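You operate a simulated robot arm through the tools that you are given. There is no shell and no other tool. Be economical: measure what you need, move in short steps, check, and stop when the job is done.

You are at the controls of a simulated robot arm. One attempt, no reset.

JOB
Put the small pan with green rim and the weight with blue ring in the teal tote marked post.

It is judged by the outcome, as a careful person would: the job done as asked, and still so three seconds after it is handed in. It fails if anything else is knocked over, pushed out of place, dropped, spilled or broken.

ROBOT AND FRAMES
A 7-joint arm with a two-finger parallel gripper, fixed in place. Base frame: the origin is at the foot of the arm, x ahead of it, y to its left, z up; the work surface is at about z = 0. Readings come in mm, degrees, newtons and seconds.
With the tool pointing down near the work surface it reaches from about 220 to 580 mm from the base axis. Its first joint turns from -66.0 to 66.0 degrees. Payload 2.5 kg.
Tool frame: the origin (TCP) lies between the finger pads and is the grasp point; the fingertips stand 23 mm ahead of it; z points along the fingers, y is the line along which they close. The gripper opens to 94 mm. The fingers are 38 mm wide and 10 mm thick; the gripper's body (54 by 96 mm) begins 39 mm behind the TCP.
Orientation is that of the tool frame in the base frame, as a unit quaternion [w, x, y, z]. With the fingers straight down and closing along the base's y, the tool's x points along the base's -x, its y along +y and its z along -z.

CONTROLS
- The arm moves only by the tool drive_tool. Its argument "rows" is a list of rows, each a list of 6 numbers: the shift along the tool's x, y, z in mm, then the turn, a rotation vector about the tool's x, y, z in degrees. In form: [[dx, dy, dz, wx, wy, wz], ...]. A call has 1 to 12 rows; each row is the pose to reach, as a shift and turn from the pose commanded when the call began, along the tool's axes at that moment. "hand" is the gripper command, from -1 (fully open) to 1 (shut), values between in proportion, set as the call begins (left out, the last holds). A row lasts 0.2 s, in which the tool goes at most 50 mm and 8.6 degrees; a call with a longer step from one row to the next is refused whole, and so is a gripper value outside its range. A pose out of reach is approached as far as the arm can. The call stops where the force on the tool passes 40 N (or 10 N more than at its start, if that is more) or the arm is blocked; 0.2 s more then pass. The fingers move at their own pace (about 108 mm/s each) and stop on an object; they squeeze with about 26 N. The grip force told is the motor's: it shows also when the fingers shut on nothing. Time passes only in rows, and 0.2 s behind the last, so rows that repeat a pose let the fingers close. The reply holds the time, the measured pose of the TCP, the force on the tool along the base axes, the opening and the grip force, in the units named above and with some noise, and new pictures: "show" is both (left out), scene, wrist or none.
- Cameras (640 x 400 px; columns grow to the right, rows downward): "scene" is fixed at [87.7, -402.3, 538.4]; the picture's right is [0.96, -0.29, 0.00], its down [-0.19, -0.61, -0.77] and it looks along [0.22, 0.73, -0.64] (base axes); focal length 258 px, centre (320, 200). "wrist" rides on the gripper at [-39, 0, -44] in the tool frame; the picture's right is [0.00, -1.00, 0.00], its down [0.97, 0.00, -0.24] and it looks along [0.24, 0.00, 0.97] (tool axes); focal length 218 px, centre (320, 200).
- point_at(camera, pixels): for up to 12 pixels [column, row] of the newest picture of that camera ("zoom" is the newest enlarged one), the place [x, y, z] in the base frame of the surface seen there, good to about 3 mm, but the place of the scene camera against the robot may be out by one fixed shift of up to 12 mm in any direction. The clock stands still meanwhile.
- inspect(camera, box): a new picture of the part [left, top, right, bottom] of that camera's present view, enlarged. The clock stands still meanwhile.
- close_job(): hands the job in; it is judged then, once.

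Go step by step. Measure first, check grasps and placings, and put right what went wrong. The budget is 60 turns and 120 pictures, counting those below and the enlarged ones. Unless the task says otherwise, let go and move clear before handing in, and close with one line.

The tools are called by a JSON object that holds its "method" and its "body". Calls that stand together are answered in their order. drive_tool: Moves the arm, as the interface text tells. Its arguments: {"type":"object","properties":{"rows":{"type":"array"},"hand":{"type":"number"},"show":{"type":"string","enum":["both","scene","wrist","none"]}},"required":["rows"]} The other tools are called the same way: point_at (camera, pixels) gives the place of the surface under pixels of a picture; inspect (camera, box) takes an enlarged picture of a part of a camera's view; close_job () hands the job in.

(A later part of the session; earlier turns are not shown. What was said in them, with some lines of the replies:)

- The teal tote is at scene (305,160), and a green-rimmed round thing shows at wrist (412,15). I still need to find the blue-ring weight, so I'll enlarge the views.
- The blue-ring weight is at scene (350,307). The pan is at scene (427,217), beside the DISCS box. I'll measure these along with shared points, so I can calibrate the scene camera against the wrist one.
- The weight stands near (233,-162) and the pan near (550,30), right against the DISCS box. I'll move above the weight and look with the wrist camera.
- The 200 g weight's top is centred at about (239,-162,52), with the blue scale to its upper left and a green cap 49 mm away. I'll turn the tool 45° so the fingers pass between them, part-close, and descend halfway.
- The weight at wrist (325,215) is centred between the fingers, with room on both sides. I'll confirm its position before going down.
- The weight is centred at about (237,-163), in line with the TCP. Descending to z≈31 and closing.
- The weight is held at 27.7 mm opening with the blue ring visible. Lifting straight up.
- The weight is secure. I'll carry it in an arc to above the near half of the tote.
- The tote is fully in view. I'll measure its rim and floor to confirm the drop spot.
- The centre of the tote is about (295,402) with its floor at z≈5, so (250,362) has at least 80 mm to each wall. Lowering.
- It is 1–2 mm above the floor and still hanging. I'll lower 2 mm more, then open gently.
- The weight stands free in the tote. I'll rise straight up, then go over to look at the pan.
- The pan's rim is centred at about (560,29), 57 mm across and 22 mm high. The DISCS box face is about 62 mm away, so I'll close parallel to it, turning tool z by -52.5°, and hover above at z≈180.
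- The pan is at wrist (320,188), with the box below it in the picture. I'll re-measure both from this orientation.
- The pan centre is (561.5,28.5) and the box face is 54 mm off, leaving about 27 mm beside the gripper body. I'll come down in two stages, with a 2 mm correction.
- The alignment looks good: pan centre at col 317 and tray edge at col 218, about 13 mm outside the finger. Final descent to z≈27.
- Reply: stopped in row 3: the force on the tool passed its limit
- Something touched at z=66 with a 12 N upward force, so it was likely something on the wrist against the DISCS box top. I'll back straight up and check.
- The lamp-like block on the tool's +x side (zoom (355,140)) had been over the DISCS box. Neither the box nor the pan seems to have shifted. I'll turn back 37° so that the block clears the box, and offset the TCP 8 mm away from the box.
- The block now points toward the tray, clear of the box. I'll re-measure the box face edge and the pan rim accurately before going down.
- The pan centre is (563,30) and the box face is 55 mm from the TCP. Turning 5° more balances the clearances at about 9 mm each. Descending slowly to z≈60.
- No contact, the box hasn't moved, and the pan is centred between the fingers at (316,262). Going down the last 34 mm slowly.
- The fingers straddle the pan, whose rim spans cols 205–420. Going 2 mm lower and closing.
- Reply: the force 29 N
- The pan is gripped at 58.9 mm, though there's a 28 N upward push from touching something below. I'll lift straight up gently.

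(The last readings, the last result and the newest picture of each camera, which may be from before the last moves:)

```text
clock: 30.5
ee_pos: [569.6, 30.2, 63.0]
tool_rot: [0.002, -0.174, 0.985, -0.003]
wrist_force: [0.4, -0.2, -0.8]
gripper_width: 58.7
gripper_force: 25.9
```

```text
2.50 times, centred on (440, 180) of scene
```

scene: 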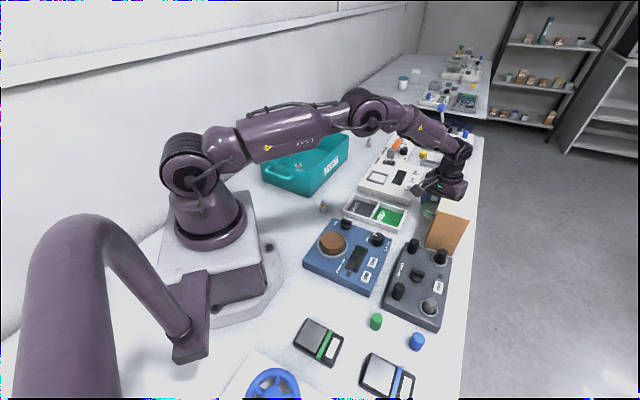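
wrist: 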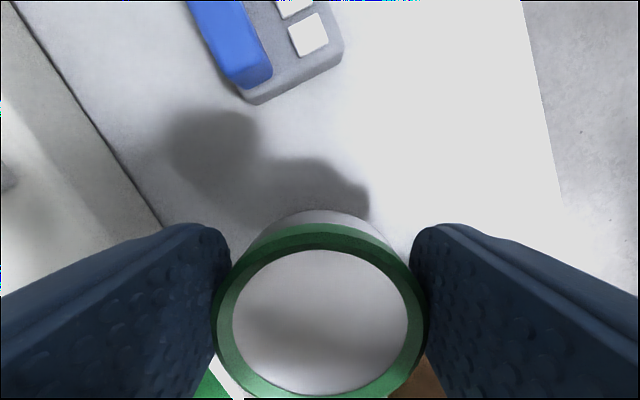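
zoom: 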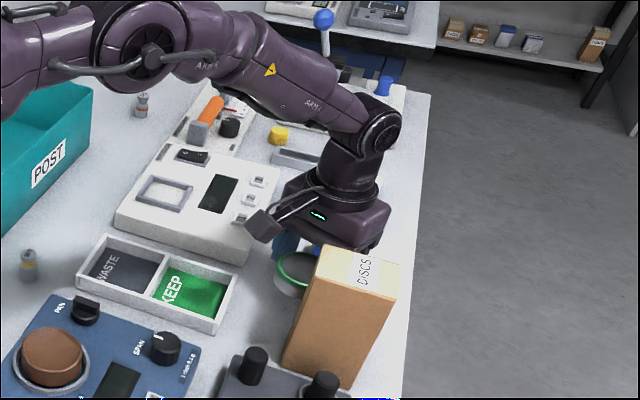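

The pan is held, and the box, tray and switch are in place. Lifting to z≈185, then carrying it to above the far half of the tote.

{"method": "drive_tool", "body": {"rows": [[0, 0, -15, 0, 0, 0], [0, 0, -35, 0, 0, 0], [0, 0, -60, 0, 0, 0], [0, 0, -90, 0, 0, 0], [0, 0, -120, 0, 0, 0], [0, 0, -120, 0, 0, 0]], "show": "wrist"}}

{"method": "drive_tool", "body": {"rows": [[7.2, 38.7, 0, 0, 0, 0], [14.4, 77.4, -4, 0, 0, 0], [21.6, 116.2, -8, 0, 0, 0], [28.8, 154.9, -12, 0, 0, 0], [36, 193.6, -16, 0, 0, 0], [43.2, 232.3, -20, 0, 0, 0], [50.4, 271, -20, 0, 0, 0], [57.6, 309.8, -20, 0, 0, 0], [64.8, 348.5, -20, 0, 0, 0], [72, 387.2, -20, 0, 0, 0], [79.2, 426, -20, 0, 0, 0], [86.4, 464.7, -20, 0, 0, 0]]}}

```text
clock: 31.9
ee_pos: [570.1, 33.0, 181.0]
tool_rot: [0.003, -0.173, 0.985, -0.003]
wrist_force: [0.6, -0.1, -1.1]
gripper_width: 58.7
gripper_force: 26.1
```

wrist: 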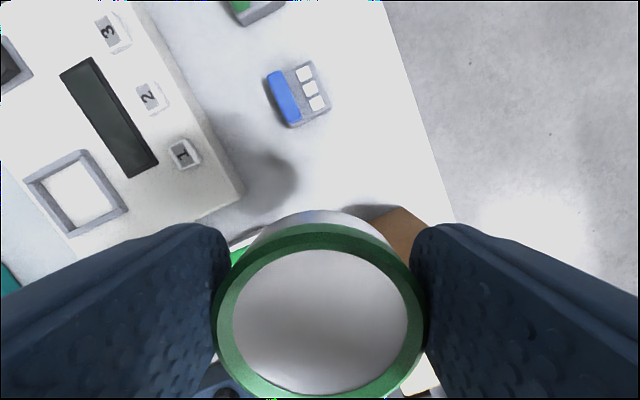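

```text
clock: 34.5
ee_pos: [331.9, 441.9, 199.3]
tool_rot: [0.002, -0.174, 0.985, -0.004]
wrist_force: [-0.8, 0.3, -1.5]
gripper_width: 58.8
gripper_force: 25.6
```

scene: 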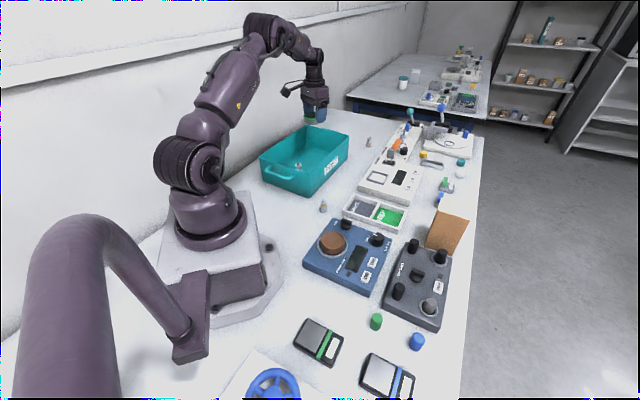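
wrist: 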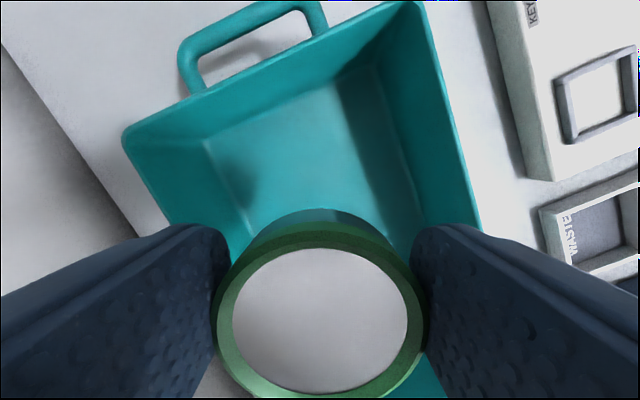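

The pan hangs over the tote's far half with good margins. Lowering to the floor.

{"method": "drive_tool", "body": {"rows": [[0, 0, 30, 0, 0, 0], [0, 0, 60, 0, 0, 0], [0, 0, 90, 0, 0, 0], [0, 0, 115, 0, 0, 0], [0, 0, 135, 0, 0, 0], [0, 0, 150, 0, 0, 0], [0, 0, 160, 0, 0, 0], [0, 0, 164, 0, 0, 0], [0, 0, 164, 0, 0, 0]]}}

```text
clock: 36.5
ee_pos: [331.7, 438.4, 32.9]
tool_rot: [0.003, -0.174, 0.985, -0.003]
wrist_force: [-0.4, -0.3, 2.1]
gripper_width: 58.8
gripper_force: 26.1
```

scene: 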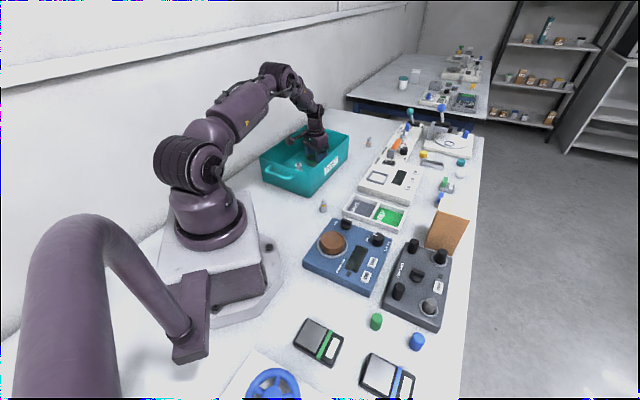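
wrist: 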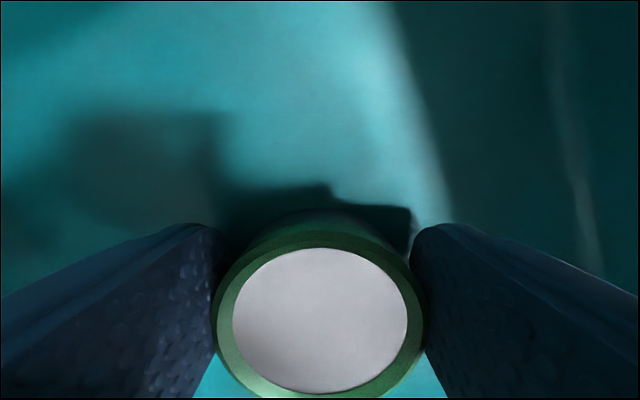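

The force turned slightly positive, so the pan is on the tote floor. Opening, then rising.

{"method": "drive_tool", "body": {"rows": [[0, 0, 0, 0, 0, 0], [0, 0, 0, 0, 0, 0], [0, 0, 0, 0, 0, 0]], "hand": -0.7, "show": "wrist"}}

{"method": "drive_tool", "body": {"rows": [[0, 0, -15, 0, 0, 0], [0, 0, -45, 0, 0, 0], [0, 0, -85, 0, 0, 0], [0, 0, -125, 0, 0, 0], [0, 0, -165, 0, 0, 0], [0, 0, -200, 0, 0, 0], [0, 0, -200, 0, 0, 0]]}}

{"method": "inspect", "body": {"camera": "scene", "box": [240, 90, 480, 260]}}

```text
clock: 37.3
ee_pos: [331.7, 439.3, 33.7]
tool_rot: [0.002, -0.174, 0.985, -0.003]
wrist_force: [-0.6, -0.5, 0.7]
gripper_width: 79.9
gripper_force: 0.1
```

wrist: 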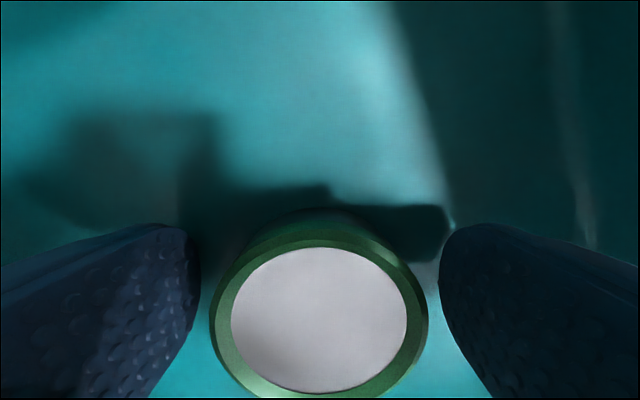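

```text
clock: 38.9
ee_pos: [328.7, 439.6, 235.3]
tool_rot: [0.003, -0.174, 0.985, -0.003]
wrist_force: [-0.2, -0.2, 0.6]
gripper_width: 79.8
gripper_force: 0.1
```

scene: 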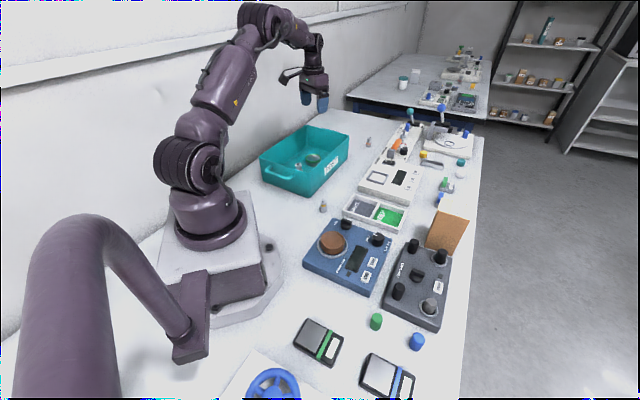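
wrist: 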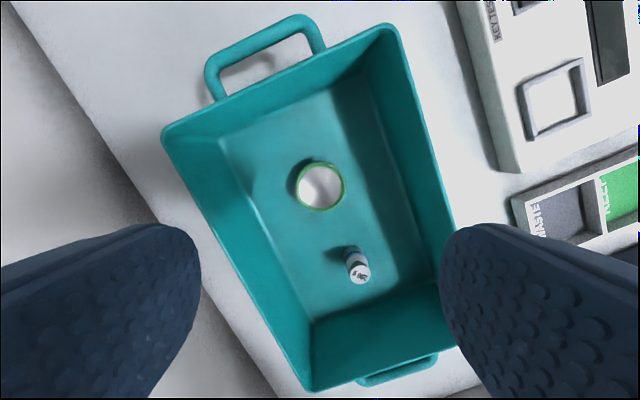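

```text
2.35 times, centred on (360, 175) of scene
```

zoom: 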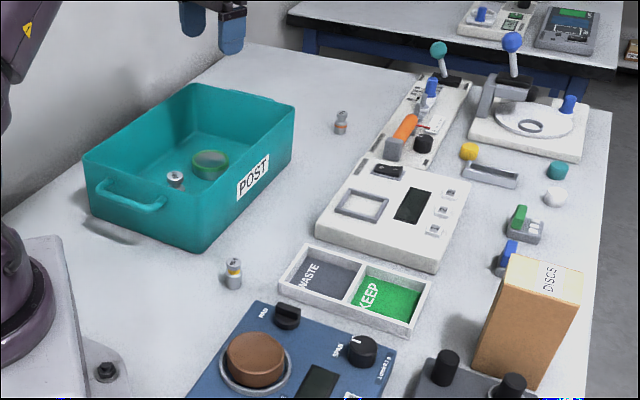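

Both items sit upright in the tote (wrist (320,186) and (357,263)). Everything else is where it was and the gripper is clear, so I'm handing in.

{"method": "close_job", "body": {}}

```text
The job is handed in.
```

The small pan with the green rim and the 200 g weight with the blue ring are both standing in the teal POST tote, and the job is handed in. On the first approach to the pan, the wrist pressed on something, probably the top of the DISCS box. Later pictures show the box unmoved, and nothing else was displaced.
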